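You operate a simulated robot arm through the tools that you are given. There is no shell and no other tool.

The job below is to be done with a simulated two-armed robot. You get a single attempt, and the scene is never put back.

## Task
A breaker has tripped: push it back up and clear the alarm.
Fine: main switch off before you unlatch and open the cabinet; shut and latch it, switch on again, then press reset. Where these are worked on the way, their far stop is far enough and under half their travel is too little: main switch.

It is judged by the outcome, as a careful person would: the job done as asked, and still so three seconds after it is handed in. It fails if anything else is knocked over, pushed out of place, dropped, spilled or broken.

## Robot
Two 7-joint arms with fingered hands on one trunk that stands fixed in place. Base frame: the origin is at the foot of the trunk, x ahead of it, y to its left, z up. Lengths are in m, angles in degrees, forces in N, time in s.
The left shoulder is at [0.02, 0.269, 1.197], the right one opposite. Each reaches about 1.298 m from its shoulder. Payload 5 kg a hand.
The tool frame of a hand sits at the grasp point between the pads (the TCP): z along the fingers, y along the line on which they close. The tips reach 0.042 m beyond it. The gripper opens to 0.208 m; its body begins 0.119 m behind the TCP. The gripper is a hand of 4 fingers: y runs from the thumb to the fingers, the wrist lies at [0, 0, -0.317] in the tool frame, and closing takes about 1.5 s.
Orientation is that of the tool frame in the base frame, as a unit quaternion [x, y, z, w]. With the fingers straight down and closing along the base's y, the tool's x points along the base's -x, its y along +y and its z along -z.

## Interface
- The arms move only by the tool drive_tool. It takes "left_targets", "right_targets" or both (then of equal length, played together; a hand with none holds still); each is a list of rows, each an object of numbers (a shift or turn left out is 0, a gripper value left out holds the last): "tx", "ty", "tz": the shift along the base's x, y, z in m; "rx", "ry", "rz": the turn, a rotation vector about the base's x, y, z in degrees; "hand": the closure in counts, from 0 (fully open) to 255 (shut). In form: [{"tx": .., "ty": .., "tz": .., "rx": .., "ry": .., "rz": .., "hand": ..}, ...]. A call has 1 to 20 rows; each row is the pose to reach, as a shift and turn from the pose commanded when the call began. Each row takes 0.2 s and may step no farther than 0.05 m and 8.6 degrees from the row before; otherwise, or with a gripper value out of range, the whole call is refused. Where a pose cannot be reached the arm comes as near as it can. A force on the tool above 40 N (or 10 N above the force at the start of the call, whichever is more), or a blocked arm, ends the call early, and 0.2 s more pass. Each finger travels about 0.153 m/s and halts on what it meets, pressing with about 29 N; the grip force reading is that of the motor and also rises with nothing between the fingers. The clock runs only during rows and for 0.2 s after the last one: add rows that repeat a pose to give the fingers time. The reply holds the time, the measured pose of the TCP, the force on the tool along the base axes, the opening and the grip force, in the units named above and with some noise, with the torque about the TCP (base axes, N m) and any sound that the robot's microphone picked up.
- Cameras (640 x 400 px; columns grow to the right, rows downward): "scene" is now at [0.1535, 0.0254, 1.4617]; the picture's right is [0.30, -0.95, 0.00], its down [-0.54, -0.17, -0.82] and it looks along [0.78, 0.25, -0.57] (base axes); focal length 240 px, centre (320, 200). "left" rides on the left gripper at [-0.093, 0.001, -0.146] in its tool frame; the picture's right is [-0.01, -1.00, 0.00], its down [0.84, -0.01, -0.54] and it looks along [0.54, -0.01, 0.84] (tool axes); focal length 280 px, centre (320, 200). "right" rides on the right gripper at [0.093, 0.001, -0.146] in its tool frame; the picture's right is [-0.01, 1.00, 0.00], its down [-0.84, -0.01, -0.54] and it looks along [-0.54, -0.01, 0.84] (tool axes); focal length 280 px, centre (320, 200). There is no depth. A picture from a camera that has moved, and an enlarged one, comes with that camera's place and axes in the base frame and with its lens.
- get_image(camera): a new picture of that camera. It takes no simulated time.
- lift_body(by): moves the trunk up (or, below 0, down) by that many m; the arms and the scene camera ride with it, the base frame stays. It gives what a move gives, with no picture.
- set_grasp(shape, hand): the hand has 4 fingers and takes this shape, open, in about a second: jaw (thumb against the fingers, like two jaws); tri (thumb and two fingers); tip (a fingertip pinch); poke (one finger out to press); point (the index stretched); flat (the hand flat); cup (the hand cupped); fist (a fist). The gripper value then closes the fingers along that shape, each until it touches; the sizes above hold for jaw. It gives what a move gives, with no picture.
- turn_head(pan, tilt): turns the head with the scene camera to pan (to the left, within 80 degrees either way) and tilt (down, from -29 to 69), counted from straight ahead of the robot (the tilt from the chest, where the trunk bows). It gives what a move gives.
- close_up(camera, box): a new picture of the part [left, top, right, bottom] of that camera's present view, enlarged. It takes no simulated time.
- close_job(): hands the job in; it is judged then, once.

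Places have to be worked out from the pictures, the camera data and where the tool is seen. Open the grippers and draw the arms clear of the work before you hand the job in, unless the task says otherwise.

The tools are called after "Emit:" by a JSON object that holds its "op" and its "data". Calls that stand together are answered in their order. drive_tool: Moves the arms, as the interface text tells. Its arguments: {"type":"object","properties":{"left_targets":{"type":"array"},"right_targets":{"type":"array"}},"required":[]} The other tools are called the same way: lift_body (by) moves the trunk up or down; set_grasp (shape, hand) gives the hand a shape; turn_head (pan, tilt) turns the head that bears the scene camera; get_image (camera) takes a picture; close_up (camera, box) takes an enlarged picture of a part of a camera's view; close_job () hands the job in.

At the start:

```text
time_s: 0.0
left_ee_pos: [0.6368, 0.655, 1.3327]
left_ee_rot: [-0.187, 0.982, 0.0, 0.0]
left_wrist_force: [-0.1, 0.1, 0.4]
left_torque: [0.02, -0.04, -0.01]
left_finger_gap: 0.2078
left_gripper_force: 0.0
left_shape: jaw
right_ee_pos: [0.6739, -0.001, 1.2865]
right_ee_rot: [-0.187, 0.982, 0.0, -0.001]
right_wrist_force: [0.9, 0.3, 1.3]
right_torque: [0.02, 0.0, -0.01]
right_finger_gap: 0.2083
right_gripper_force: 0.0
right_shape: jaw
trunk travel left (down, up): [-0.575, 0.046]
head pan, tilt (commanded): [17.7, 34.7]
```

scene: 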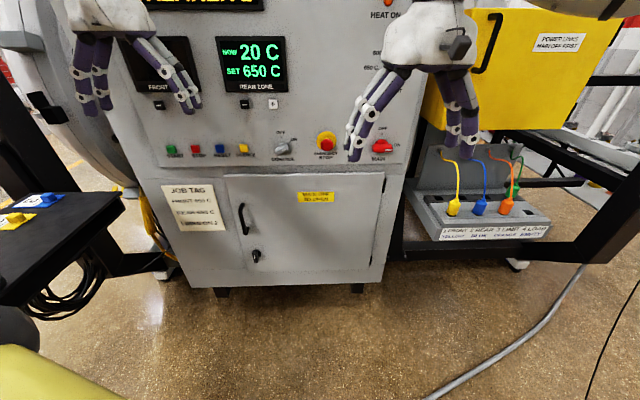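
right: 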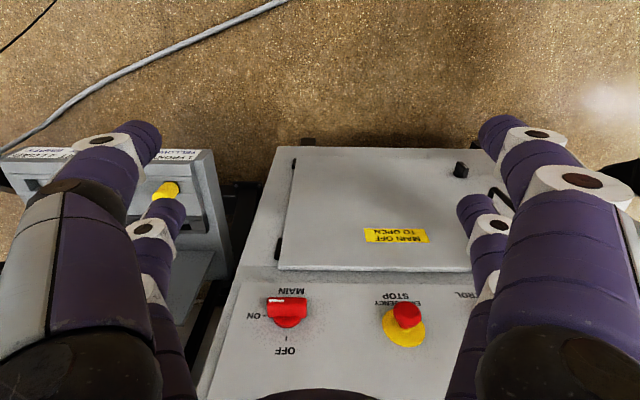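
left: 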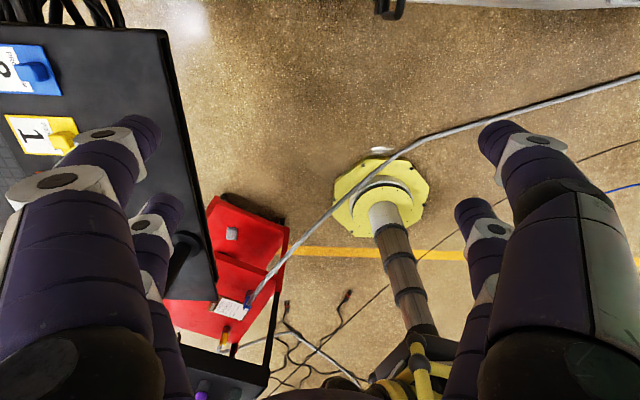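

The scene picture shows a furnace panel with a cabinet door (handle and latch on its left), a red main switch at right, and a row of buttons. I'll zoom in on the details first.

Emit:
{"op": "close_up", "data": {"camera": "scene", "box": [150, 120, 410, 290]}}

Emit:
{"op": "close_up", "data": {"camera": "right", "box": [200, 130, 500, 400]}}

Emit:
{"op": "close_up", "data": {"camera": "scene", "box": [120, 0, 420, 170]}}

```text
2.35 times, centred on (280, 205) of scene
camera zoom: at [0.1535, 0.0254, 1.4617], right [0.3, -0.95, 0.0], down [-0.54, -0.17, -0.82], along [0.78, 0.25, -0.57], focal length 566 px, centre (414, 188)
```

zoom: 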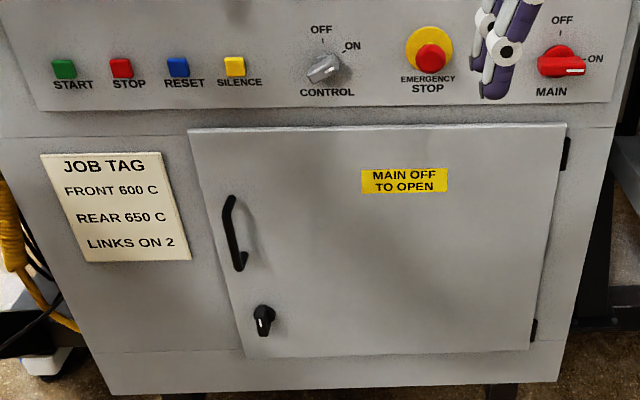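

```text
1.48 times, centred on (350, 265) of right
camera zoom: at [0.5883, -0.033, 1.4344], right [-0.35, 0.94, 0.0], down [0.79, 0.3, 0.54], along [0.5, 0.19, -0.84], focal length 415 px, centre (276, 104)
```

zoom: 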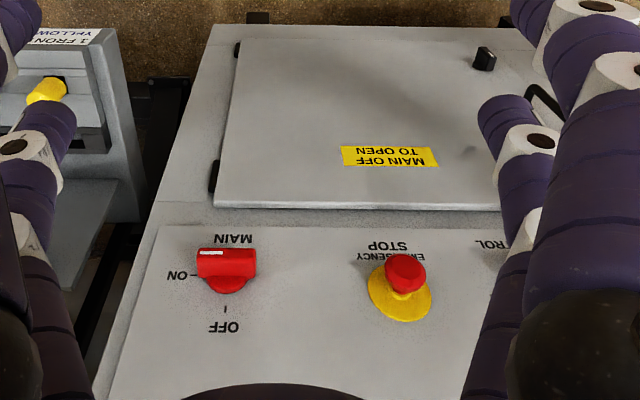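

```text
2.13 times, centred on (270, 85) of scene
camera zoom: at [0.1535, 0.0254, 1.4617], right [0.3, -0.95, 0.0], down [-0.54, -0.17, -0.82], along [0.78, 0.25, -0.57], focal length 513 px, centre (427, 445)
```

zoom: 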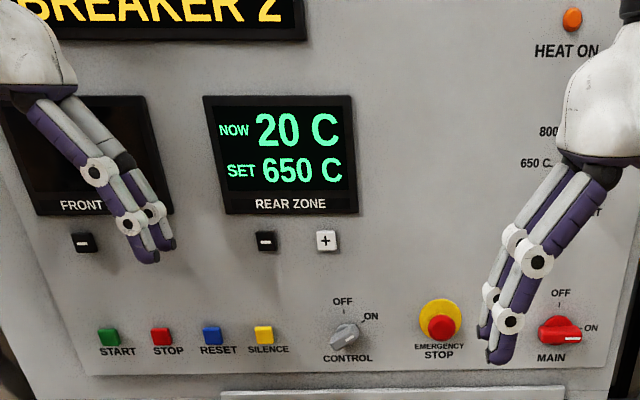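

The main switch is a rotary knob at ON (pointing right), OFF is up. The display reads "... BREAKER 2"; I'll tilt the head up to read it all and then look around the cabinet.

Emit:
{"op": "turn_head", "data": {"pan": 18, "tilt": 10}}

```text
time_s: 0.9
left_ee_pos: [0.6365, 0.654, 1.3312]
left_ee_rot: [-0.187, 0.982, 0.0, 0.0]
left_wrist_force: [0.0, 0.0, 0.6]
left_torque: [-0.01, -0.02, -0.02]
left_finger_gap: 0.2079
left_gripper_force: 0.2
left_shape: jaw
right_ee_pos: [0.6752, 0.0002, 1.2873]
right_ee_rot: [-0.187, 0.982, 0.001, 0.0]
right_wrist_force: [0.2, 0.1, 0.2]
right_torque: [-0.02, 0.01, 0.01]
right_finger_gap: 0.2078
right_gripper_force: 0.0
right_shape: jaw
trunk travel left (down, up): [-0.575, 0.046]
head pan, tilt (commanded): [18.0, 10.0]
```

Head moved; I take a picture of the upper panel.

Emit:
{"op": "get_image", "data": {"camera": "scene"}}

```text
taken
camera scene: at [0.158, 0.0273, 1.5013], right [0.31, -0.95, 0.0], down [-0.17, -0.05, -0.98], along [0.94, 0.3, -0.17], focal length 240 px, centre (320, 200)
```

scene: 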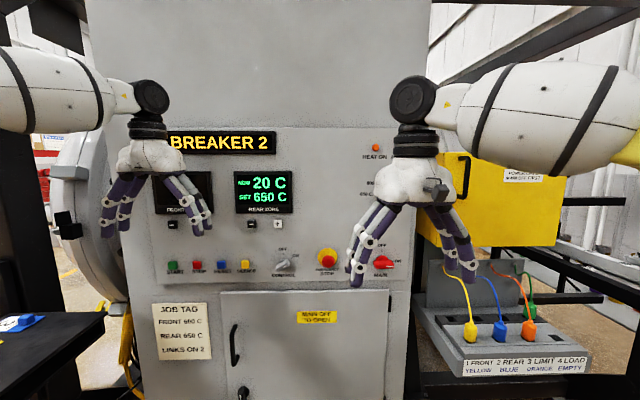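

The alarm says BREAKER 2. I estimate the panel faces yaw ≈21.5°, knob MAIN near (1.02, 0.065, 1.12), RESET about 0.59 m to its left. I try the "tip" shape on the right hand to see its finger geometry.

Emit:
{"op": "set_grasp", "data": {"shape": "tip", "hand": "right"}}

Emit:
{"op": "set_grasp", "data": {"shape": "poke", "hand": "left"}}

Emit:
{"op": "get_image", "data": {"camera": "right"}}

Emit:
{"op": "get_image", "data": {"camera": "left"}}

Emit:
{"op": "get_image", "data": {"camera": "scene"}}

```text
time_s: 1.8
left_ee_pos: [0.6375, 0.6557, 1.332]
left_ee_rot: [-0.188, 0.982, 0.0, 0.0]
left_wrist_force: [-0.4, -0.1, 0.2]
left_torque: [0.02, -0.03, 0.02]
left_finger_gap: 0.2079
left_gripper_force: 0.1
left_shape: jaw
right_ee_pos: [0.6747, 0.0004, 1.287]
right_ee_rot: [-0.188, 0.982, 0.0, 0.0]
right_wrist_force: [-0.6, -0.3, -0.5]
right_torque: [0.0, 0.01, -0.02]
right_finger_gap: 0.2077
right_gripper_force: 0.0
right_shape: tip
trunk travel left (down, up): [-0.575, 0.046]
head pan, tilt (commanded): [18.0, 10.0]
```

```text
time_s: 2.7
left_ee_pos: [0.636, 0.6546, 1.3319]
left_ee_rot: [-0.188, 0.982, 0.0, 0.0]
left_wrist_force: [0.3, -0.3, -0.6]
left_torque: [-0.01, 0.0, -0.03]
left_finger_gap: 0.0
left_gripper_force: 0.1
left_shape: poke
right_ee_pos: [0.6754, 0.0002, 1.2863]
right_ee_rot: [-0.187, 0.982, 0.0, 0.0]
right_wrist_force: [0.0, 0.6, 0.7]
right_torque: [0.01, 0.0, 0.01]
right_finger_gap: 0.2078
right_gripper_force: 0.1
right_shape: tip
trunk travel left (down, up): [-0.575, 0.046]
head pan, tilt (commanded): [18.0, 10.0]
```

```text
taken
camera right: at [0.5883, -0.033, 1.4344], right [-0.35, 0.94, 0.0], down [0.79, 0.3, 0.54], along [0.5, 0.19, -0.84], focal length 280 px, centre (320, 200)
```

right: 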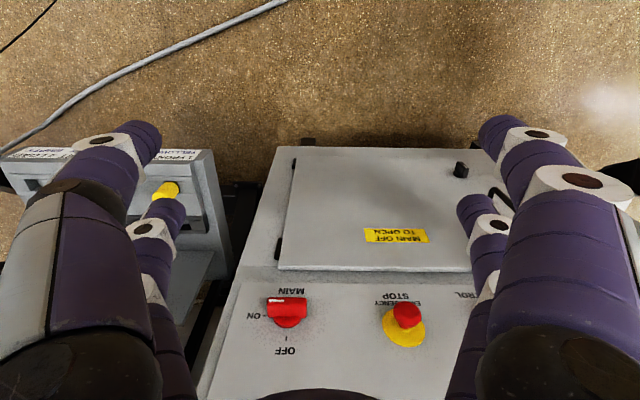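

```text
taken
camera left: at [0.7233, 0.6896, 1.4785], right [0.38, -0.92, 0.0], down [-0.78, -0.32, 0.54], along [-0.5, -0.21, -0.84], focal length 280 px, centre (320, 200)
```

left: 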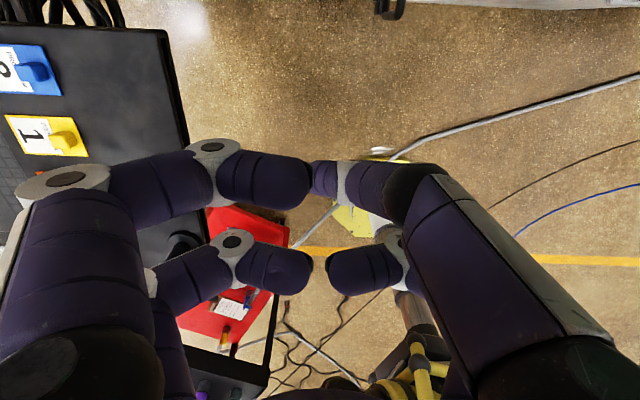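

```text
taken
camera scene: at [0.158, 0.0273, 1.5014], right [0.31, -0.95, 0.0], down [-0.17, -0.05, -0.98], along [0.94, 0.3, -0.17], focal length 240 px, centre (320, 200)
```

scene: 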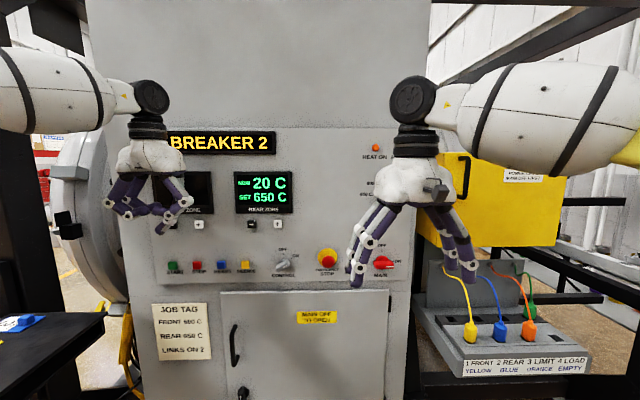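

I zoom in on the hands to see which finger is extended in the "poke" shape and how the fingers are arranged.

Emit:
{"op": "close_up", "data": {"camera": "scene", "box": [80, 110, 230, 250]}}

Emit:
{"op": "close_up", "data": {"camera": "scene", "box": [330, 130, 500, 300]}}

Emit:
{"op": "close_up", "data": {"camera": "left", "box": [160, 120, 480, 320]}}

```text
2.86 times, centred on (155, 180) of scene
camera zoom: at [0.158, 0.0273, 1.5014], right [0.31, -0.95, 0.0], down [-0.17, -0.05, -0.98], along [0.94, 0.3, -0.17], focal length 687 px, centre (791, 257)
```

zoom: 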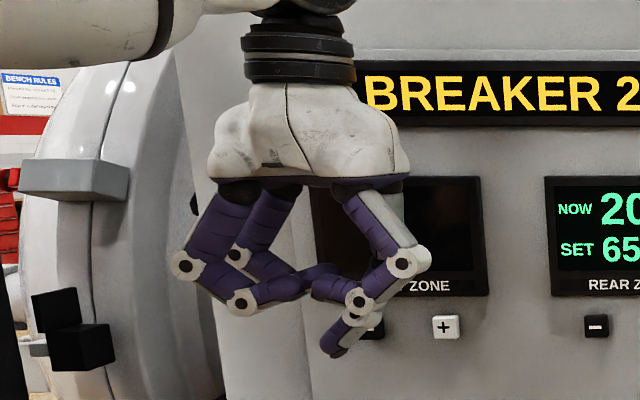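

```text
2.35 times, centred on (415, 215) of scene
camera zoom: at [0.158, 0.0273, 1.5014], right [0.31, -0.95, 0.0], down [-0.17, -0.05, -0.98], along [0.94, 0.3, -0.17], focal length 566 px, centre (96, 165)
```

zoom: 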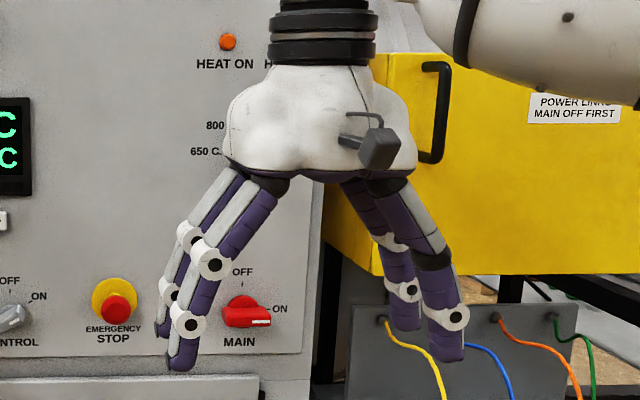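

```text
2.00 times, centred on (320, 220) of left
camera zoom: at [0.7233, 0.6896, 1.4785], right [0.38, -0.92, 0.0], down [-0.78, -0.32, 0.54], along [-0.5, -0.21, -0.84], focal length 561 px, centre (320, 160)
```

zoom: 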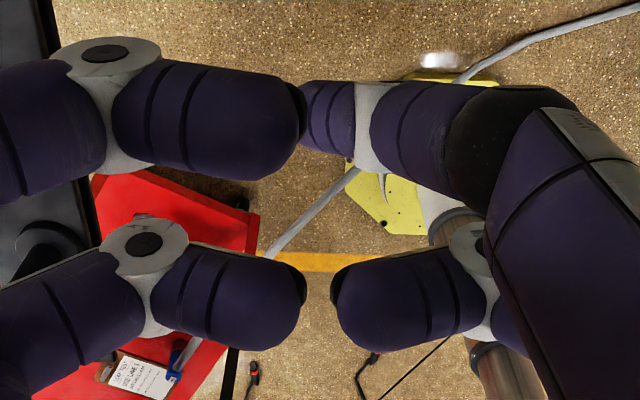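

The poke fingertip works out to sit on the tool axis about 0.04 m beyond the TCP. Now I close the right hand in "tip" shape in free space to see where the pinch happens.

Emit:
{"op": "drive_tool", "data": {"right_targets": [{"hand": 200}, {"hand": 200}, {"hand": 200}, {"hand": 200}, {"hand": 200}, {"hand": 200}, {"hand": 200}, {"hand": 200}]}}

Emit:
{"op": "get_image", "data": {"camera": "right"}}

Emit:
{"op": "close_up", "data": {"camera": "scene", "box": [330, 130, 500, 300]}}

```text
time_s: 4.5
left_ee_pos: [0.6365, 0.655, 1.3324]
left_ee_rot: [-0.187, 0.982, 0.0, -0.001]
left_wrist_force: [1.2, 0.6, -0.4]
left_torque: [0.03, 0.0, -0.01]
left_finger_gap: 0.0
left_gripper_force: 0.1
left_shape: poke
right_ee_pos: [0.6745, 0.0015, 1.2864]
right_ee_rot: [-0.187, 0.982, 0.0, 0.0]
right_wrist_force: [0.3, -1.0, 0.5]
right_torque: [-0.01, 0.0, 0.02]
right_finger_gap: 0.0452
right_gripper_force: 0.1
right_shape: tip
trunk travel left (down, up): [-0.575, 0.046]
head pan, tilt (commanded): [18.0, 10.0]
```

```text
taken
camera right: at [0.5883, -0.033, 1.4344], right [-0.35, 0.94, 0.0], down [0.79, 0.3, 0.54], along [0.5, 0.19, -0.84], focal length 280 px, centre (320, 200)
```

right: 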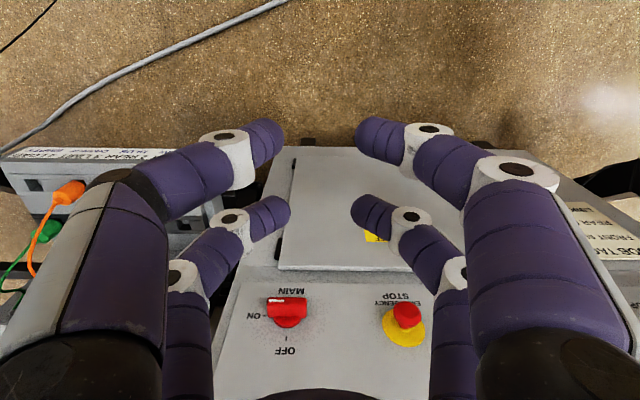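

```text
2.35 times, centred on (415, 215) of scene
camera zoom: at [0.158, 0.0273, 1.5014], right [0.31, -0.95, 0.0], down [-0.17, -0.05, -0.98], along [0.94, 0.3, -0.17], focal length 566 px, centre (96, 165)
```

zoom: 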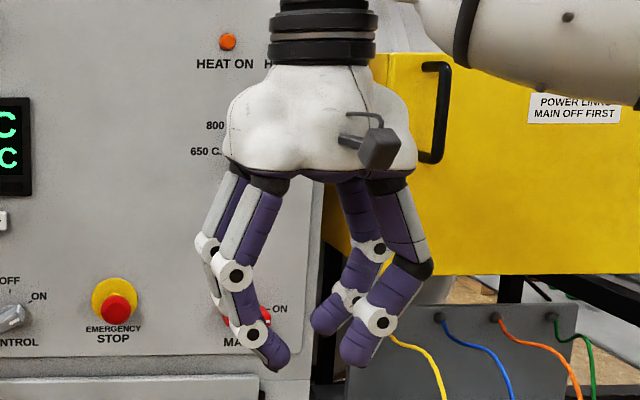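

In "tip" shape two opposing finger pairs (about ±0.03 m along tool x) close evenly, which suits gripping the knob bar. I swing the right hand to face the panel (fingers forward, closing vertically), staying ~0.2 m off the panel in front of MAIN.

Emit:
{"op": "drive_tool", "data": {"right_targets": [{"tx": 0.009, "ty": -0.001, "tz": -0.011, "rx": 5.99, "ry": -2.6, "rz": -4.62, "hand": 140}, {"tx": 0.018, "ty": -0.002, "tz": -0.022, "rx": 11.98, "ry": -5.2, "rz": -9.24, "hand": 140}, {"tx": 0.027, "ty": -0.003, "tz": -0.033, "rx": 17.97, "ry": -7.8, "rz": -13.86}, {"tx": 0.036, "ty": -0.004, "tz": -0.044, "rx": 23.96, "ry": -10.4, "rz": -18.47}, {"tx": 0.045, "ty": -0.005, "tz": -0.055, "rx": 29.95, "ry": -13.0, "rz": -23.09}, {"tx": 0.054, "ty": -0.006, "tz": -0.066, "rx": 35.94, "ry": -15.6, "rz": -27.71}, {"tx": 0.063, "ty": -0.007, "tz": -0.077, "rx": 41.93, "ry": -18.2, "rz": -32.33}, {"tx": 0.072, "ty": -0.008, "tz": -0.088, "rx": 47.92, "ry": -20.8, "rz": -36.95}, {"tx": 0.081, "ty": -0.009, "tz": -0.099, "rx": 53.91, "ry": -23.4, "rz": -41.57}, {"tx": 0.09, "ty": -0.01, "tz": -0.11, "rx": 59.9, "ry": -26.0, "rz": -46.19}, {"tx": 0.099, "ty": -0.012, "tz": -0.121, "rx": 65.89, "ry": -28.6, "rz": -50.81}, {"tx": 0.108, "ty": -0.014, "tz": -0.132, "rx": 71.88, "ry": -31.2, "rz": -55.42}, {"tx": 0.117, "ty": -0.016, "tz": -0.143, "rx": 77.87, "ry": -33.8, "rz": -60.04}, {"tx": 0.126, "ty": -0.017, "tz": -0.154, "rx": 83.86, "ry": -36.4, "rz": -64.66}, {"tx": 0.135, "ty": -0.018, "tz": -0.167, "rx": 89.86, "ry": -39.0, "rz": -69.28}, {"tx": 0.135, "ty": -0.018, "tz": -0.167, "rx": 89.86, "ry": -39.0, "rz": -69.28}]}}

Emit:
{"op": "get_image", "data": {"camera": "right"}}

Emit:
{"op": "get_image", "data": {"camera": "scene"}}

```text
time_s: 7.9
left_ee_pos: [0.6383, 0.6556, 1.3325]
left_ee_rot: [-0.187, 0.982, 0.001, 0.0]
left_wrist_force: [-0.7, 0.3, 0.6]
left_torque: [0.02, 0.02, -0.02]
left_finger_gap: 0.0002
left_gripper_force: 0.1
left_shape: poke
right_ee_pos: [0.7296, -0.0066, 1.2203]
right_ee_rot: [0.059, 0.941, 0.274, 0.187]
right_wrist_force: [0.8, -0.5, -0.4]
right_torque: [-0.03, 0.0, -0.04]
right_finger_gap: 0.0933
right_gripper_force: 0.2
right_shape: tip
right hand out of reach, approached as far as the arm can: row 7, 8, 9, 10, 11, 12, 13, 14, 15, 16
trunk travel left (down, up): [-0.575, 0.046]
head pan, tilt (commanded): [18.0, 10.0]
```

```text
taken
camera right: at [0.5876, -0.0571, 1.307], right [0.02, 0.84, 0.54], down [0.57, -0.46, 0.68], along [0.82, 0.29, -0.49], focal length 280 px, centre (320, 200)
```

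right: 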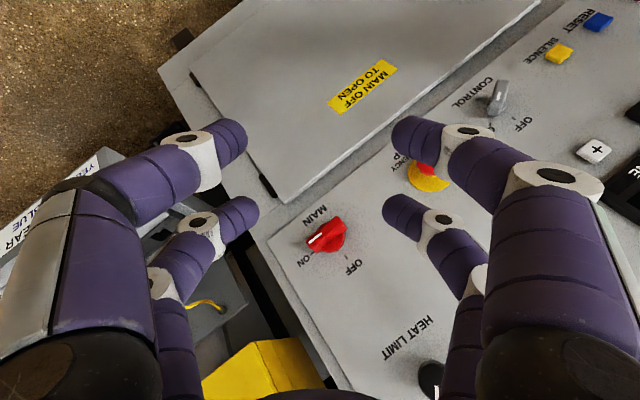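

```text
taken
camera scene: at [0.158, 0.0273, 1.5014], right [0.31, -0.95, 0.0], down [-0.17, -0.05, -0.98], along [0.94, 0.3, -0.17], focal length 240 px, centre (320, 200)
```

scene: 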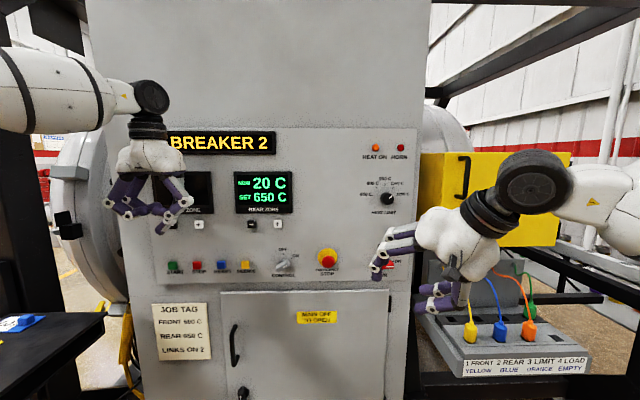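

The roll hit a joint limit about half way. I send a zero-shift row to check whether the commanded pose is the reached one.

Emit:
{"op": "drive_tool", "data": {"right_targets": [{"tx": 0, "ty": 0, "tz": 0}]}}

```text
time_s: 8.3
left_ee_pos: [0.6358, 0.6549, 1.3318]
left_ee_rot: [-0.187, 0.982, 0.0, 0.0]
left_wrist_force: [0.0, -0.6, -0.1]
left_torque: [0.02, 0.01, -0.03]
left_finger_gap: 0.0001
left_gripper_force: 0.0
left_shape: poke
right_ee_pos: [0.7294, -0.0056, 1.2203]
right_ee_rot: [0.06, 0.942, 0.274, 0.186]
right_wrist_force: [-0.8, 0.2, -0.8]
right_torque: [-0.03, -0.01, -0.02]
right_finger_gap: 0.0935
right_gripper_force: 0.0
right_shape: tip
trunk travel left (down, up): [-0.575, 0.046]
head pan, tilt (commanded): [18.0, 10.0]
```

The commanded pose is the last reachable one (row 6). I go back to the straight-down orientation, then try the plain pitch-up path.

Emit:
{"op": "drive_tool", "data": {"right_targets": [{"tx": -0.009, "ty": 0.001, "tz": 0.011, "rx": -5.99, "ry": 2.6, "rz": 4.62}, {"tx": -0.018, "ty": 0.002, "tz": 0.022, "rx": -11.98, "ry": 5.2, "rz": 9.24}, {"tx": -0.027, "ty": 0.003, "tz": 0.033, "rx": -17.97, "ry": 7.8, "rz": 13.86}, {"tx": -0.036, "ty": 0.004, "tz": 0.044, "rx": -23.96, "ry": 10.4, "rz": 18.47}, {"tx": -0.045, "ty": 0.005, "tz": 0.055, "rx": -29.95, "ry": 13.0, "rz": 23.09}, {"tx": -0.054, "ty": 0.006, "tz": 0.066, "rx": -35.94, "ry": 15.6, "rz": 27.71}]}}

```text
time_s: 9.7
left_ee_pos: [0.6366, 0.6569, 1.3321]
left_ee_rot: [-0.189, 0.982, -0.001, 0.001]
left_wrist_force: [-0.8, 1.5, -0.1]
left_torque: [-0.17, -0.08, -0.02]
left_finger_gap: 0.0002
left_gripper_force: 0.0
left_shape: poke
right_ee_pos: [0.6748, -0.0001, 1.2876]
right_ee_rot: [-0.188, 0.982, -0.001, 0.0]
right_wrist_force: [-0.8, 0.5, 0.4]
right_torque: [-0.09, 0.0, 0.0]
right_finger_gap: 0.0936
right_gripper_force: 0.0
right_shape: tip
trunk travel left (down, up): [-0.575, 0.046]
head pan, tilt (commanded): [18.0, 10.0]
```

Back at the start pose. Now I pitch the hand up to point at the panel (about −h), moving gently down.

Emit:
{"op": "drive_tool", "data": {"right_targets": [{"tx": 0.008, "ty": -0.002, "tz": -0.013, "rx": 2.94, "ry": -7.44}, {"tx": 0.016, "ty": -0.004, "tz": -0.026, "rx": 5.88, "ry": -14.88}, {"tx": 0.024, "ty": -0.006, "tz": -0.039, "rx": 8.82, "ry": -22.32}, {"tx": 0.032, "ty": -0.008, "tz": -0.052, "rx": 11.76, "ry": -29.76}, {"tx": 0.04, "ty": -0.01, "tz": -0.065, "rx": 14.7, "ry": -37.2}, {"tx": 0.048, "ty": -0.012, "tz": -0.078, "rx": 17.64, "ry": -44.64}, {"tx": 0.056, "ty": -0.014, "tz": -0.091, "rx": 20.58, "ry": -52.08}, {"tx": 0.064, "ty": -0.016, "tz": -0.104, "rx": 23.52, "ry": -59.52}, {"tx": 0.072, "ty": -0.018, "tz": -0.117, "rx": 26.46, "ry": -66.96}, {"tx": 0.08, "ty": -0.02, "tz": -0.13, "rx": 29.4, "ry": -74.4}, {"tx": 0.09, "ty": -0.02, "tz": -0.143, "rx": 32.34, "ry": -81.84}, {"tx": 0.1, "ty": -0.02, "tz": -0.15, "rx": 33.08, "ry": -83.7}]}}

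Emit:
{"op": "get_image", "data": {"camera": "right"}}

Emit:
{"op": "get_image", "data": {"camera": "scene"}}

```text
time_s: 12.3
left_ee_pos: [0.6356, 0.6553, 1.3323]
left_ee_rot: [-0.188, 0.982, 0.0, 0.0]
left_wrist_force: [-0.8, -0.7, 0.3]
left_torque: [-0.04, -0.1, 0.02]
left_finger_gap: 0.0001
left_gripper_force: 0.1
left_shape: poke
right_ee_pos: [0.7551, -0.0248, 1.1738]
right_ee_rot: [-0.147, 0.759, 0.119, 0.623]
right_wrist_force: [0.0, 0.0, -0.4]
right_torque: [-0.02, 0.07, -0.01]
right_finger_gap: 0.0937
right_gripper_force: 0.0
right_shape: tip
right hand out of reach, approached as far as the arm can: row 10, 11, 12
trunk travel left (down, up): [-0.575, 0.046]
head pan, tilt (commanded): [18.0, 10.0]
```

```text
taken
camera right: at [0.6049, -0.0828, 1.1124], right [-0.37, 0.93, 0.01], down [-0.34, -0.15, 0.93], along [0.87, 0.34, 0.37], focal length 280 px, centre (320, 200)
```

right: 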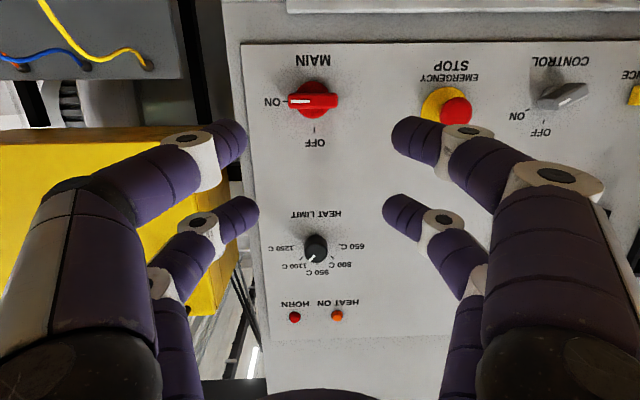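

```text
taken
camera scene: at [0.157, 0.0274, 1.5015], right [0.31, -0.95, 0.0], down [-0.16, -0.05, -0.98], along [0.94, 0.3, -0.17], focal length 240 px, centre (320, 200)
```

scene: 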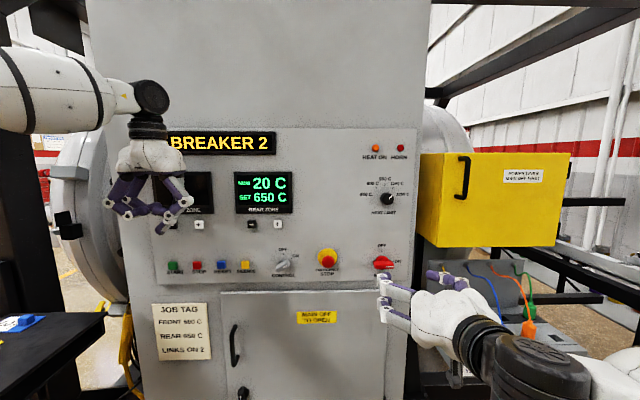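

The hand now faces the panel, ~15° below level, wrist limited there. I zoom on the MAIN knob from the right-hand camera to judge its shape.

Emit:
{"op": "close_up", "data": {"camera": "right", "box": [240, 40, 400, 160]}}

Emit:
{"op": "close_up", "data": {"camera": "scene", "box": [340, 220, 440, 300]}}

```text
3.33 times, centred on (320, 100) of right
camera zoom: at [0.6049, -0.0828, 1.1124], right [-0.37, 0.93, 0.01], down [-0.34, -0.15, 0.93], along [0.87, 0.34, 0.37], focal length 935 px, centre (320, 533)
```

zoom: 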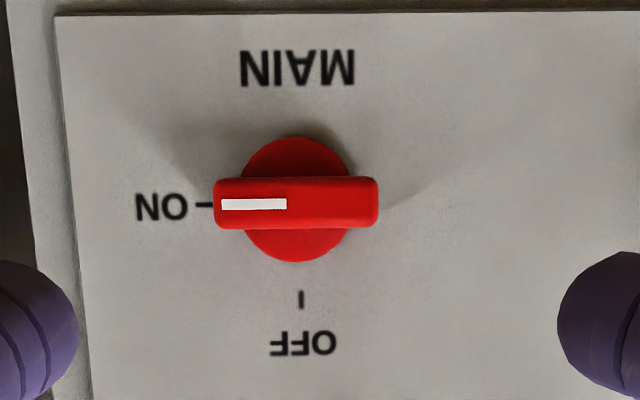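

```text
5.00 times, centred on (390, 260) of scene
camera zoom: at [0.157, 0.0274, 1.5015], right [0.31, -0.95, 0.0], down [-0.16, -0.05, -0.98], along [0.94, 0.3, -0.17], focal length 1202 px, centre (-30, -100)
```

zoom: 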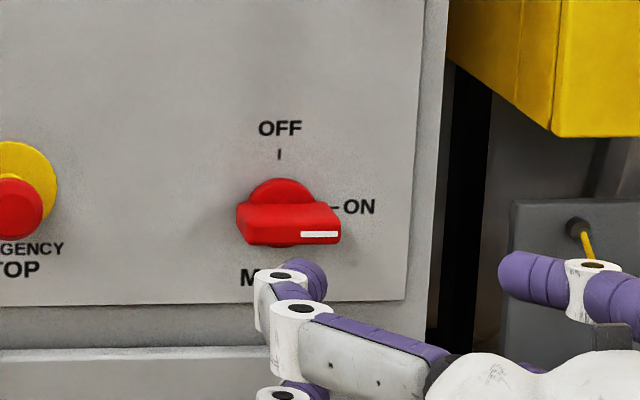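

From two views the bar's front-face centre is (0.980, 0.055, 1.1265), bar 66×21 mm, panel face at depth D≈0.966. Pushing the bar with a single finger needs no wrist roll, so I set the right hand to "point" to see the finger.

Emit:
{"op": "set_grasp", "data": {"shape": "point", "hand": "right"}}

Emit:
{"op": "get_image", "data": {"camera": "right"}}

Emit:
{"op": "close_up", "data": {"camera": "scene", "box": [350, 220, 530, 350]}}

```text
time_s: 13.2
left_ee_pos: [0.6366, 0.6534, 1.3314]
left_ee_rot: [-0.188, 0.982, 0.0, -0.001]
left_wrist_force: [-0.9, -0.3, -0.3]
left_torque: [0.01, 0.0, 0.0]
left_finger_gap: 0.0001
left_gripper_force: 0.1
left_shape: poke
right_ee_pos: [0.7543, -0.0244, 1.1732]
right_ee_rot: [-0.146, 0.759, 0.119, 0.624]
right_wrist_force: [0.0, -0.7, 0.2]
right_torque: [0.06, 0.0, 0.09]
right_finger_gap: 0.0004
right_gripper_force: 0.1
right_shape: point
trunk travel left (down, up): [-0.575, 0.046]
head pan, tilt (commanded): [18.0, 10.0]
```

```text
taken
camera right: at [0.6054, -0.0825, 1.1121], right [-0.37, 0.93, 0.01], down [-0.33, -0.15, 0.93], along [0.87, 0.34, 0.36], focal length 280 px, centre (320, 200)
```

right: 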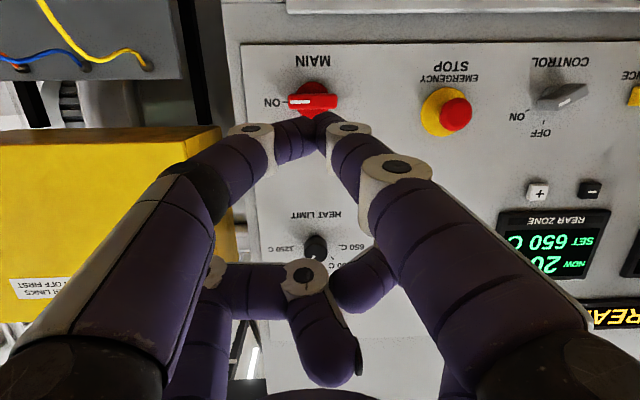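

```text
3.08 times, centred on (440, 285) of scene
camera zoom: at [0.1577, 0.0274, 1.5014], right [0.31, -0.95, 0.0], down [-0.16, -0.05, -0.98], along [0.94, 0.3, -0.17], focal length 740 px, centre (-49, -62)
```

zoom: 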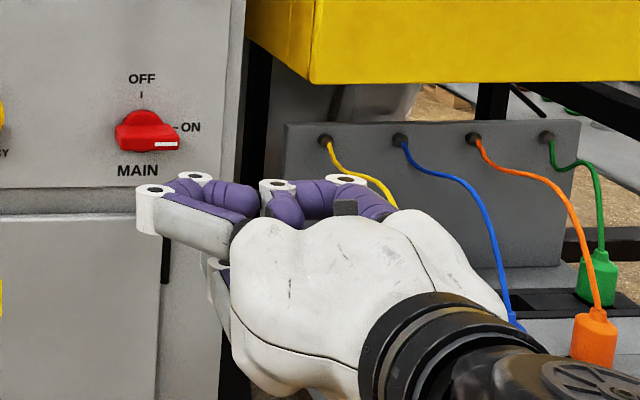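

Point brings two fingertips together on the camera side. I check "poke" on the right hand for comparison.

Emit:
{"op": "set_grasp", "data": {"shape": "poke", "hand": "right"}}

Emit:
{"op": "get_image", "data": {"camera": "right"}}

Emit:
{"op": "close_up", "data": {"camera": "scene", "box": [350, 220, 530, 350]}}

```text
time_s: 14.1
left_ee_pos: [0.6381, 0.6546, 1.332]
left_ee_rot: [-0.187, 0.982, 0.0, 0.0]
left_wrist_force: [-1.1, -0.1, 0.6]
left_torque: [0.0, 0.01, -0.02]
left_finger_gap: 0.0002
left_gripper_force: 0.0
left_shape: poke
right_ee_pos: [0.756, -0.0238, 1.1741]
right_ee_rot: [-0.147, 0.759, 0.12, 0.623]
right_wrist_force: [-0.4, 0.1, -0.1]
right_torque: [0.02, 0.01, 0.0]
right_finger_gap: 0.0
right_gripper_force: 0.1
right_shape: poke
trunk travel left (down, up): [-0.575, 0.046]
head pan, tilt (commanded): [18.0, 10.0]
```

```text
taken
camera right: at [0.6056, -0.0825, 1.1119], right [-0.37, 0.93, 0.01], down [-0.33, -0.15, 0.93], along [0.87, 0.34, 0.36], focal length 280 px, centre (320, 200)
```

right: 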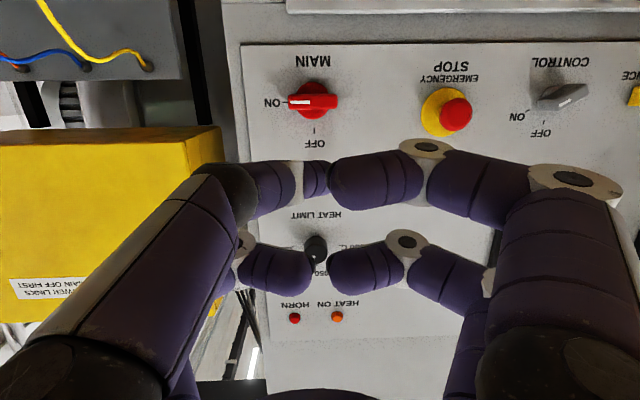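

```text
3.08 times, centred on (440, 285) of scene
camera zoom: at [0.158, 0.0274, 1.5014], right [0.31, -0.95, 0.0], down [-0.17, -0.05, -0.98], along [0.94, 0.3, -0.17], focal length 740 px, centre (-49, -62)
```

zoom: 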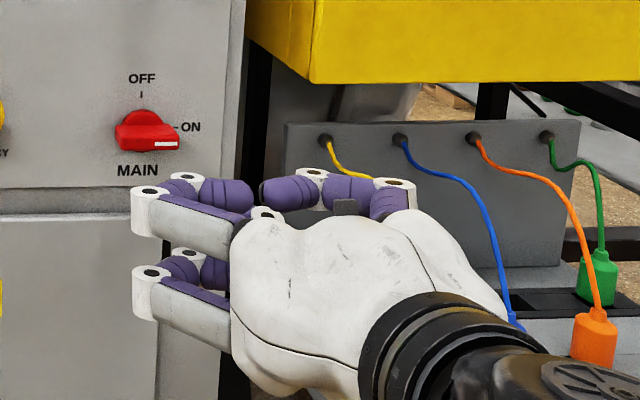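

Poke puts a single fingertip on the tool axis (~0.04 m ahead of the TCP), others ~5 cm behind; I'll use that. I move the fingertip to just in front of and below the right (ON) end of the bar, about 3 cm short of the bar face.

Emit:
{"op": "drive_tool", "data": {"right_targets": [{"tx": 0.028, "ty": 0.0045, "tz": -0.013}, {"tx": 0.056, "ty": 0.009, "tz": -0.026}, {"tx": 0.085, "ty": 0.0135, "tz": -0.039}, {"tx": 0.113, "ty": 0.018, "tz": -0.052}, {"tx": 0.141, "ty": 0.0225, "tz": -0.064}, {"tx": 0.1694, "ty": 0.027, "tz": -0.0755}, {"tx": 0.1694, "ty": 0.027, "tz": -0.0755}]}}

Emit:
{"op": "turn_head", "data": {"pan": 5, "tilt": 25}}

Emit:
{"op": "get_image", "data": {"camera": "right"}}

Emit:
{"op": "get_image", "data": {"camera": "scene"}}

```text
time_s: 15.7
left_ee_pos: [0.6367, 0.6545, 1.333]
left_ee_rot: [-0.188, 0.982, 0.0, -0.001]
left_wrist_force: [0.0, -0.2, -0.5]
left_torque: [0.05, -0.08, 0.0]
left_finger_gap: 0.0001
left_gripper_force: 0.1
left_shape: poke
right_ee_pos: [0.9308, 0.0015, 1.1201]
right_ee_rot: [-0.15, 0.77, 0.118, 0.609]
right_wrist_force: [-0.9, 0.0, 0.2]
right_torque: [-0.03, 0.03, 0.0]
right_finger_gap: 0.0
right_gripper_force: 0.2
right_shape: poke
right hand out of reach, approached as far as the arm can: row 2, 3, 4, 5, 6, 7
trunk travel left (down, up): [-0.575, 0.046]
head pan, tilt (commanded): [18.0, 10.0]
```

```text
time_s: 16.5
left_ee_pos: [0.6375, 0.6548, 1.3325]
left_ee_rot: [-0.187, 0.982, 0.0, 0.0]
left_wrist_force: [-0.9, -0.3, 0.1]
left_torque: [0.01, -0.06, 0.01]
left_finger_gap: 0.0
left_gripper_force: 0.0
left_shape: poke
right_ee_pos: [0.9299, 0.0008, 1.119]
right_ee_rot: [-0.15, 0.77, 0.118, 0.609]
right_wrist_force: [-0.7, 0.6, -0.3]
right_torque: [0.04, 0.0, -0.01]
right_finger_gap: 0.0002
right_gripper_force: 0.1
right_shape: poke
trunk travel left (down, up): [-0.575, 0.046]
head pan, tilt (commanded): [5.0, 25.0]
```

```text
taken
camera right: at [0.7782, -0.0582, 1.0636], right [-0.37, 0.93, 0.01], down [-0.3, -0.13, 0.94], along [0.88, 0.35, 0.33], focal length 280 px, centre (320, 200)
```

right: 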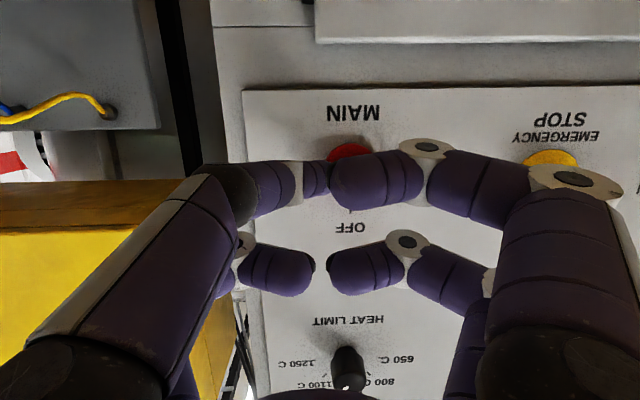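

```text
taken
camera scene: at [0.1611, 0.0066, 1.4771], right [0.09, -1.0, 0.0], down [-0.42, -0.04, -0.91], along [0.9, 0.08, -0.42], focal length 240 px, centre (320, 200)
```

scene: 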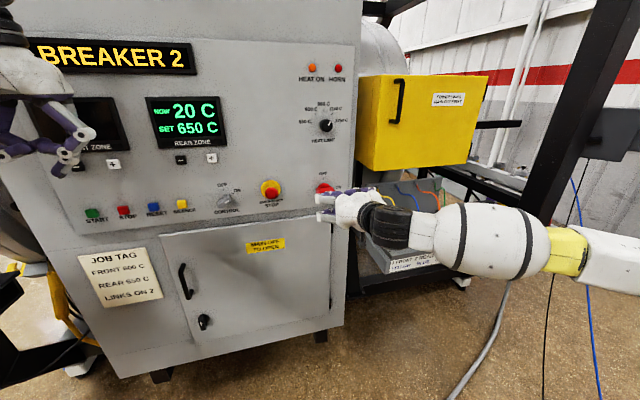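

The wrist stops ~2 cm too high and 13° below level at this trunk height. I back off from the panel and lower the trunk so that the wrist has more range.

Emit:
{"op": "drive_tool", "data": {"right_targets": [{"tx": -0.045, "ty": -0.017}, {"tx": -0.09, "ty": -0.035}]}}

Emit:
{"op": "lift_body", "data": {"by": -0.2}}

Emit:
{"op": "get_image", "data": {"camera": "scene"}}

Emit:
{"op": "get_image", "data": {"camera": "left"}}

```text
time_s: 17.1
left_ee_pos: [0.6372, 0.6549, 1.3321]
left_ee_rot: [-0.187, 0.982, -0.001, 0.0]
left_wrist_force: [1.0, -1.4, 0.4]
left_torque: [0.02, 0.08, 0.02]
left_finger_gap: 0.0001
left_gripper_force: 0.1
left_shape: poke
right_ee_pos: [0.8443, -0.0353, 1.1377]
right_ee_rot: [-0.15, 0.769, 0.118, 0.61]
right_wrist_force: [-0.1, 0.3, 0.5]
right_torque: [0.0, 0.04, 0.01]
right_finger_gap: 0.0
right_gripper_force: 0.0
right_shape: poke
right hand out of reach, approached as far as the arm can: row 1, 2
trunk travel left (down, up): [-0.575, 0.046]
head pan, tilt (commanded): [5.0, 25.0]
```

```text
time_s: 19.2
left_ee_pos: [0.6372, 0.6538, 1.1324]
left_ee_rot: [-0.188, 0.982, 0.001, 0.001]
left_wrist_force: [-1.3, 0.1, -0.6]
left_torque: [0.04, -0.09, 0.02]
left_finger_gap: 0.0001
left_gripper_force: 0.1
left_shape: poke
right_ee_pos: [0.8489, -0.0355, 0.9093]
right_ee_rot: [-0.148, 0.778, 0.121, 0.598]
right_wrist_force: [-0.5, 0.7, 0.3]
right_torque: [-0.04, 0.02, 0.01]
right_finger_gap: 0.0
right_gripper_force: 0.1
right_shape: poke
trunk travel left (down, up): [-0.375, 0.246]
head pan, tilt (commanded): [5.0, 25.0]
```

```text
taken
camera scene: at [0.1767, 0.0065, 1.2747], right [0.09, -1.0, 0.0], down [-0.42, -0.04, -0.91], along [0.9, 0.08, -0.42], focal length 240 px, centre (320, 200)
```

scene: 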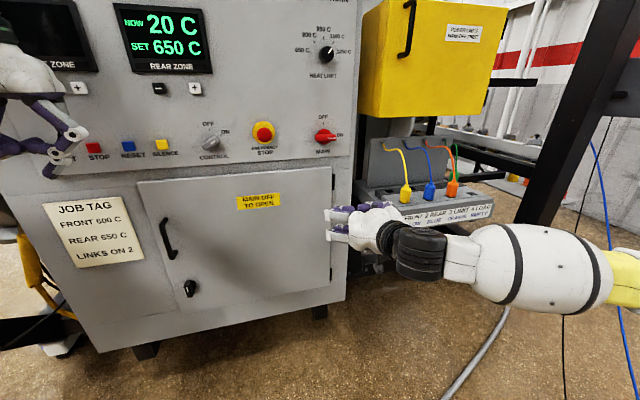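

```text
taken
camera left: at [0.7228, 0.6893, 1.2795], right [0.38, -0.92, 0.0], down [-0.78, -0.32, 0.54], along [-0.5, -0.21, -0.84], focal length 280 px, centre (320, 200)
```

left: 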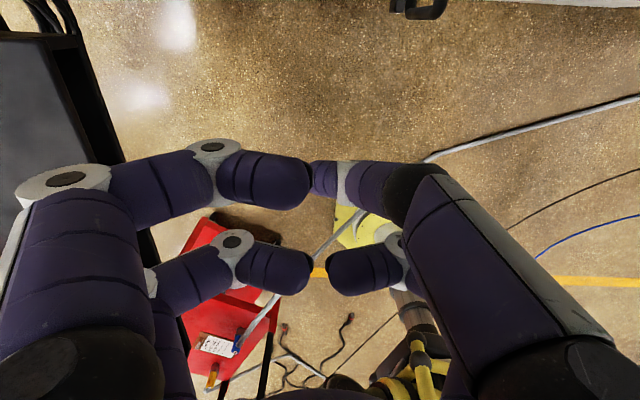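

Trunk lowered by 0.2 m. I raise the right hand back to knob height while levelling the pitch, then come in front of the bar's right end.

Emit:
{"op": "drive_tool", "data": {"right_targets": [{"tx": 0, "ty": 0, "tz": 0.045, "rx": 1.35, "ry": -3.4}, {"tx": 0, "ty": 0, "tz": 0.09, "rx": 2.7, "ry": -6.85}, {"tx": 0, "ty": 0, "tz": 0.135, "rx": 4.0, "ry": -10.3}, {"tx": 0.02, "ty": 0.01, "tz": 0.1815, "rx": 5.4, "ry": -13.7}, {"tx": 0.055, "ty": 0.026, "tz": 0.1815, "rx": 5.4, "ry": -13.7}, {"tx": 0.0746, "ty": 0.038, "tz": 0.1815, "rx": 5.4, "ry": -13.7}, {"tx": 0.0746, "ty": 0.038, "tz": 0.1815, "rx": 5.4, "ry": -13.7}]}}

Emit:
{"op": "get_image", "data": {"camera": "right"}}

Emit:
{"op": "get_image", "data": {"camera": "scene"}}

```text
refused: row 4 steps farther than a row can; nothing moved
```

```text
taken
camera right: at [0.6965, -0.0946, 0.8575], right [-0.37, 0.93, 0.03], down [-0.27, -0.14, 0.95], along [0.89, 0.35, 0.31], focal length 280 px, centre (320, 200)
```

right: 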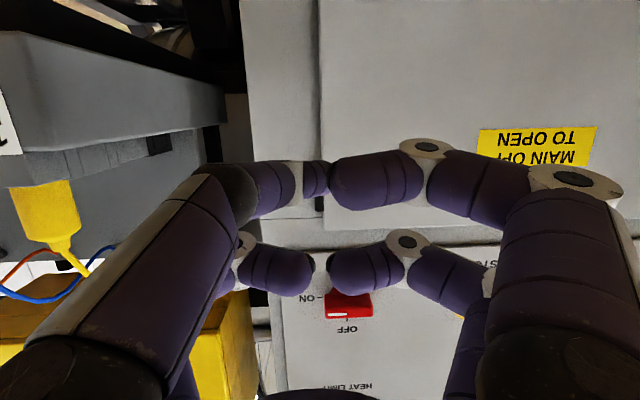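

```text
taken
camera scene: at [0.1767, 0.0065, 1.2747], right [0.09, -1.0, 0.0], down [-0.42, -0.04, -0.91], along [0.9, 0.08, -0.42], focal length 240 px, centre (320, 200)
```

scene: 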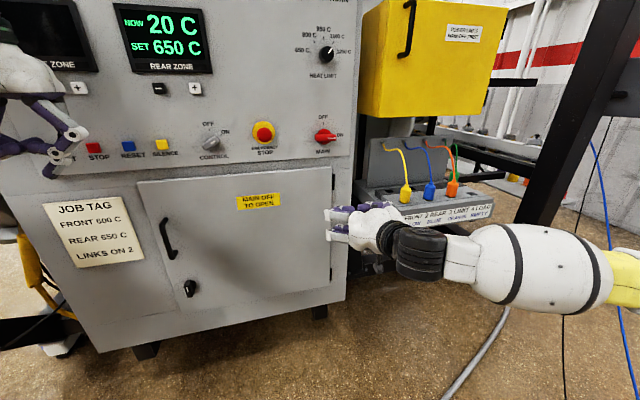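

Row 4 stepped slightly too far (nothing moved); I repeat it with smaller steps.

Emit:
{"op": "drive_tool", "data": {"right_targets": [{"tx": 0, "ty": 0, "tz": 0.04, "rx": 1.1, "ry": -2.8}, {"tx": 0, "ty": 0, "tz": 0.08, "rx": 2.2, "ry": -5.6}, {"tx": 0, "ty": 0, "tz": 0.12, "rx": 3.3, "ry": -8.4}, {"tx": 0.0, "ty": 0.0, "tz": 0.16, "rx": 4.4, "ry": -11.2}, {"tx": 0.02, "ty": 0.01, "tz": 0.1815, "rx": 5.4, "ry": -13.7}, {"tx": 0.05, "ty": 0.024, "tz": 0.1815, "rx": 5.4, "ry": -13.7}, {"tx": 0.0746, "ty": 0.038, "tz": 0.1815, "rx": 5.4, "ry": -13.7}, {"tx": 0.0746, "ty": 0.038, "tz": 0.1815, "rx": 5.4, "ry": -13.7}]}}

Emit:
{"op": "get_image", "data": {"camera": "right"}}

Emit:
{"op": "get_image", "data": {"camera": "scene"}}

```text
time_s: 21.0
left_ee_pos: [0.6387, 0.6553, 1.1318]
left_ee_rot: [-0.187, 0.982, 0.0, 0.0]
left_wrist_force: [0.3, 0.6, 0.5]
left_torque: [-0.01, 0.0, 0.02]
left_finger_gap: 0.0001
left_gripper_force: 0.1
left_shape: poke
right_ee_pos: [0.9251, -0.0013, 1.109]
right_ee_rot: [-0.137, 0.707, 0.139, 0.68]
right_wrist_force: [-0.3, -0.6, 0.8]
right_torque: [-0.01, 0.0, 0.03]
right_finger_gap: 0.0
right_gripper_force: 0.0
right_shape: poke
right hand out of reach, approached as far as the arm can: row 2, 3, 5, 6, 7, 8
trunk travel left (down, up): [-0.375, 0.246]
head pan, tilt (commanded): [5.0, 25.0]
```

```text
taken
camera right: at [0.7873, -0.0552, 1.023], right [-0.38, 0.92, 0.02], down [-0.46, -0.21, 0.86], along [0.8, 0.32, 0.51], focal length 280 px, centre (320, 200)
```

right: 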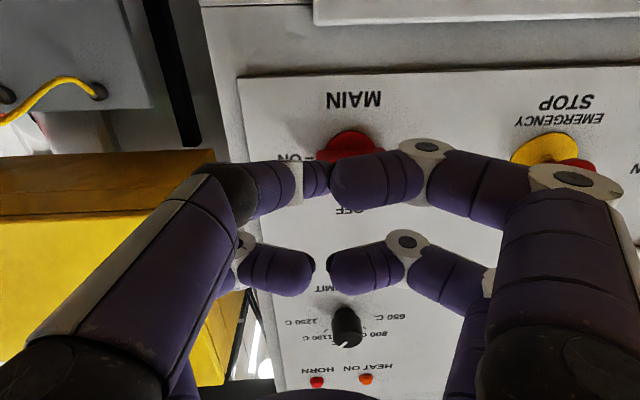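

```text
taken
camera scene: at [0.1771, 0.0065, 1.2744], right [0.09, -1.0, 0.0], down [-0.42, -0.04, -0.91], along [0.9, 0.08, -0.42], focal length 240 px, centre (320, 200)
```

scene: 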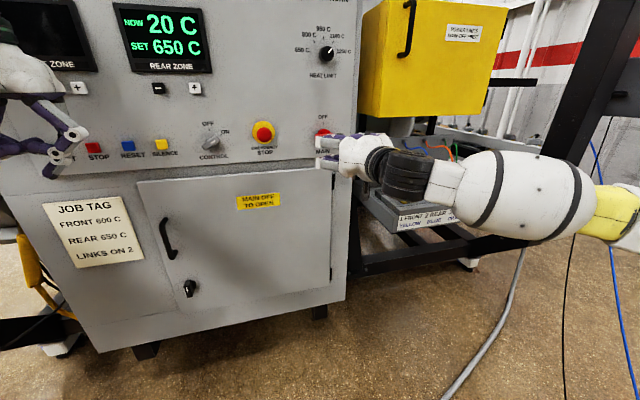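

Now nearly level (2° below), but 2 cm higher than asked. I try the remaining downward shift alone to see whether it is reachable.

Emit:
{"op": "drive_tool", "data": {"right_targets": [{"tx": -0.001, "ty": 0.004, "tz": -0.0185}]}}

```text
time_s: 21.4
left_ee_pos: [0.637, 0.6546, 1.1331]
left_ee_rot: [-0.188, 0.982, 0.0, 0.0]
left_wrist_force: [0.5, 0.0, -0.7]
left_torque: [0.0, 0.01, 0.01]
left_finger_gap: 0.0002
left_gripper_force: 0.0
left_shape: poke
right_ee_pos: [0.9254, -0.0015, 1.1096]
right_ee_rot: [-0.137, 0.707, 0.138, 0.68]
right_wrist_force: [0.5, 0.1, -0.2]
right_torque: [-0.03, 0.0, -0.01]
right_finger_gap: 0.0
right_gripper_force: 0.2
right_shape: poke
right hand out of reach, approached as far as the arm can: row 1
trunk travel left (down, up): [-0.375, 0.246]
head pan, tilt (commanded): [5.0, 25.0]
```

Lowering the trunk clearly widens the pitch range, so I back off 6 cm and lower another 0.12 m.

Emit:
{"op": "drive_tool", "data": {"right_targets": [{"tx": -0.04, "ty": -0.0158}, {"tx": -0.08, "ty": -0.0316}]}}

Emit:
{"op": "lift_body", "data": {"by": -0.12}}

Emit:
{"op": "get_image", "data": {"camera": "scene"}}

```text
time_s: 22.0
left_ee_pos: [0.6366, 0.6549, 1.1328]
left_ee_rot: [-0.187, 0.982, 0.0, 0.0]
left_wrist_force: [0.2, -0.3, 0.5]
left_torque: [0.0, -0.05, 0.06]
left_finger_gap: 0.0
left_gripper_force: 0.1
left_shape: poke
right_ee_pos: [0.8449, -0.0341, 1.1201]
right_ee_rot: [-0.134, 0.701, 0.139, 0.686]
right_wrist_force: [-0.4, -0.5, -0.8]
right_torque: [-0.01, 0.04, 0.01]
right_finger_gap: 0.0
right_gripper_force: 0.2
right_shape: poke
right hand out of reach, approached as far as the arm can: row 1, 2
trunk travel left (down, up): [-0.375, 0.246]
head pan, tilt (commanded): [5.0, 25.0]
```

```text
time_s: 23.5
left_ee_pos: [0.6353, 0.6554, 1.0143]
left_ee_rot: [-0.187, 0.982, 0.0, 0.001]
left_wrist_force: [-0.9, 0.7, 0.7]
left_torque: [0.04, -0.13, 0.02]
left_finger_gap: 0.0
left_gripper_force: 0.0
left_shape: poke
right_ee_pos: [0.8724, -0.0335, 0.9346]
right_ee_rot: [-0.129, 0.728, 0.145, 0.657]
right_wrist_force: [-0.5, -0.6, 0.3]
right_torque: [-0.04, 0.11, -0.04]
right_finger_gap: 0.0
right_gripper_force: 0.0
right_shape: poke
trunk travel left (down, up): [-0.255, 0.366]
head pan, tilt (commanded): [5.0, 25.0]
```

```text
taken
camera scene: at [0.2122, 0.0065, 1.1482], right [0.09, -1.0, 0.0], down [-0.42, -0.04, -0.91], along [0.9, 0.08, -0.42], focal length 240 px, centre (320, 200)
```

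scene: 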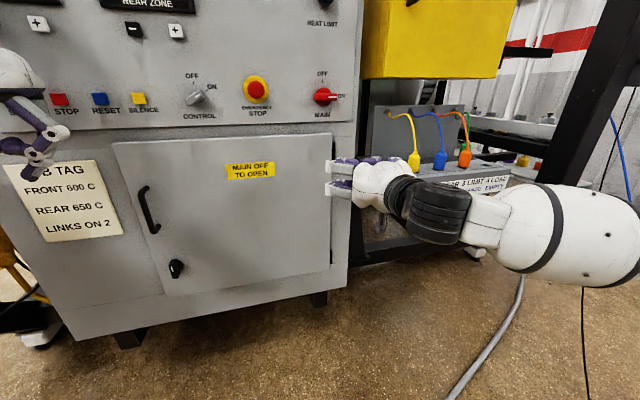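

Camera and hand rode down; now I raise the right hand again to knob height, levelling the last 5°, then move in front of the bar's end.

Emit:
{"op": "drive_tool", "data": {"right_targets": [{"tx": 0, "ty": 0, "tz": 0.04, "rx": 0.5, "ry": -1.25}, {"tx": 0, "ty": 0.005, "tz": 0.08, "rx": 1.0, "ry": -2.5}, {"tx": 0, "ty": 0.01, "tz": 0.12, "rx": 1.5, "ry": -3.7}, {"tx": 0.01, "ty": 0.015, "tz": 0.1559, "rx": 1.9, "ry": -4.9}, {"tx": 0.03, "ty": 0.025, "tz": 0.1559, "rx": 1.9, "ry": -4.9}, {"tx": 0.0512, "ty": 0.0362, "tz": 0.1559, "rx": 1.9, "ry": -4.9}, {"tx": 0.0512, "ty": 0.0362, "tz": 0.1559, "rx": 1.9, "ry": -4.9}]}}

Emit:
{"op": "get_image", "data": {"camera": "right"}}

Emit:
{"op": "get_image", "data": {"camera": "scene"}}

```text
time_s: 25.1
left_ee_pos: [0.6376, 0.6546, 1.0128]
left_ee_rot: [-0.188, 0.982, -0.001, 0.0]
left_wrist_force: [-0.5, 1.1, -0.4]
left_torque: [0.01, 0.02, 0.02]
left_finger_gap: 0.0
left_gripper_force: 0.0
left_shape: poke
right_ee_pos: [0.9245, 0.0025, 1.0884]
right_ee_rot: [-0.124, 0.697, 0.15, 0.69]
right_wrist_force: [-0.6, 0.4, 0.8]
right_torque: [0.0, -0.01, 0.0]
right_finger_gap: 0.0002
right_gripper_force: 0.1
right_shape: poke
trunk travel left (down, up): [-0.255, 0.366]
head pan, tilt (commanded): [5.0, 25.0]
```

```text
taken
camera right: at [0.7882, -0.0477, 0.9966], right [-0.38, 0.92, 0.05], down [-0.48, -0.25, 0.84], along [0.79, 0.29, 0.54], focal length 280 px, centre (320, 200)
```

right: 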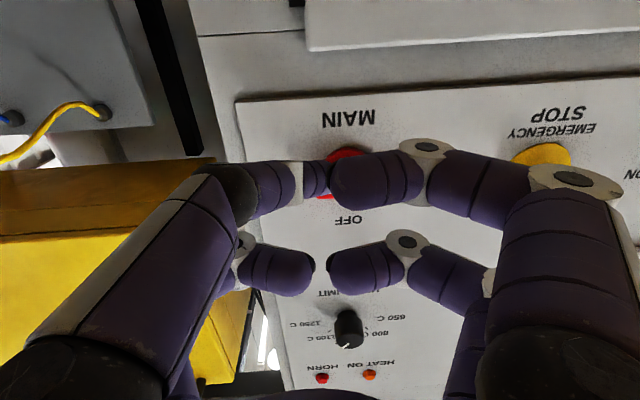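

```text
taken
camera scene: at [0.2131, 0.0067, 1.1475], right [0.09, -1.0, 0.0], down [-0.42, -0.04, -0.91], along [0.9, 0.08, -0.42], focal length 240 px, centre (320, 200)
```

scene: 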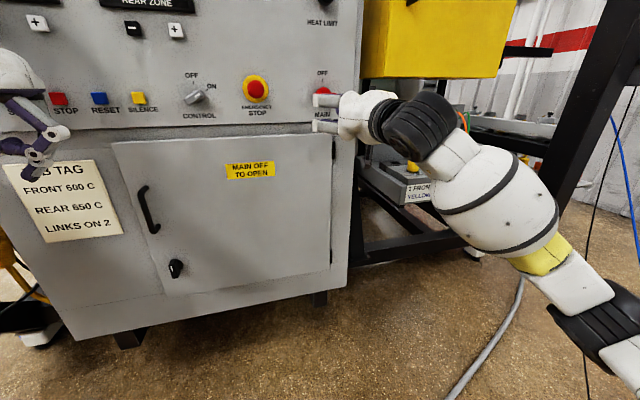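

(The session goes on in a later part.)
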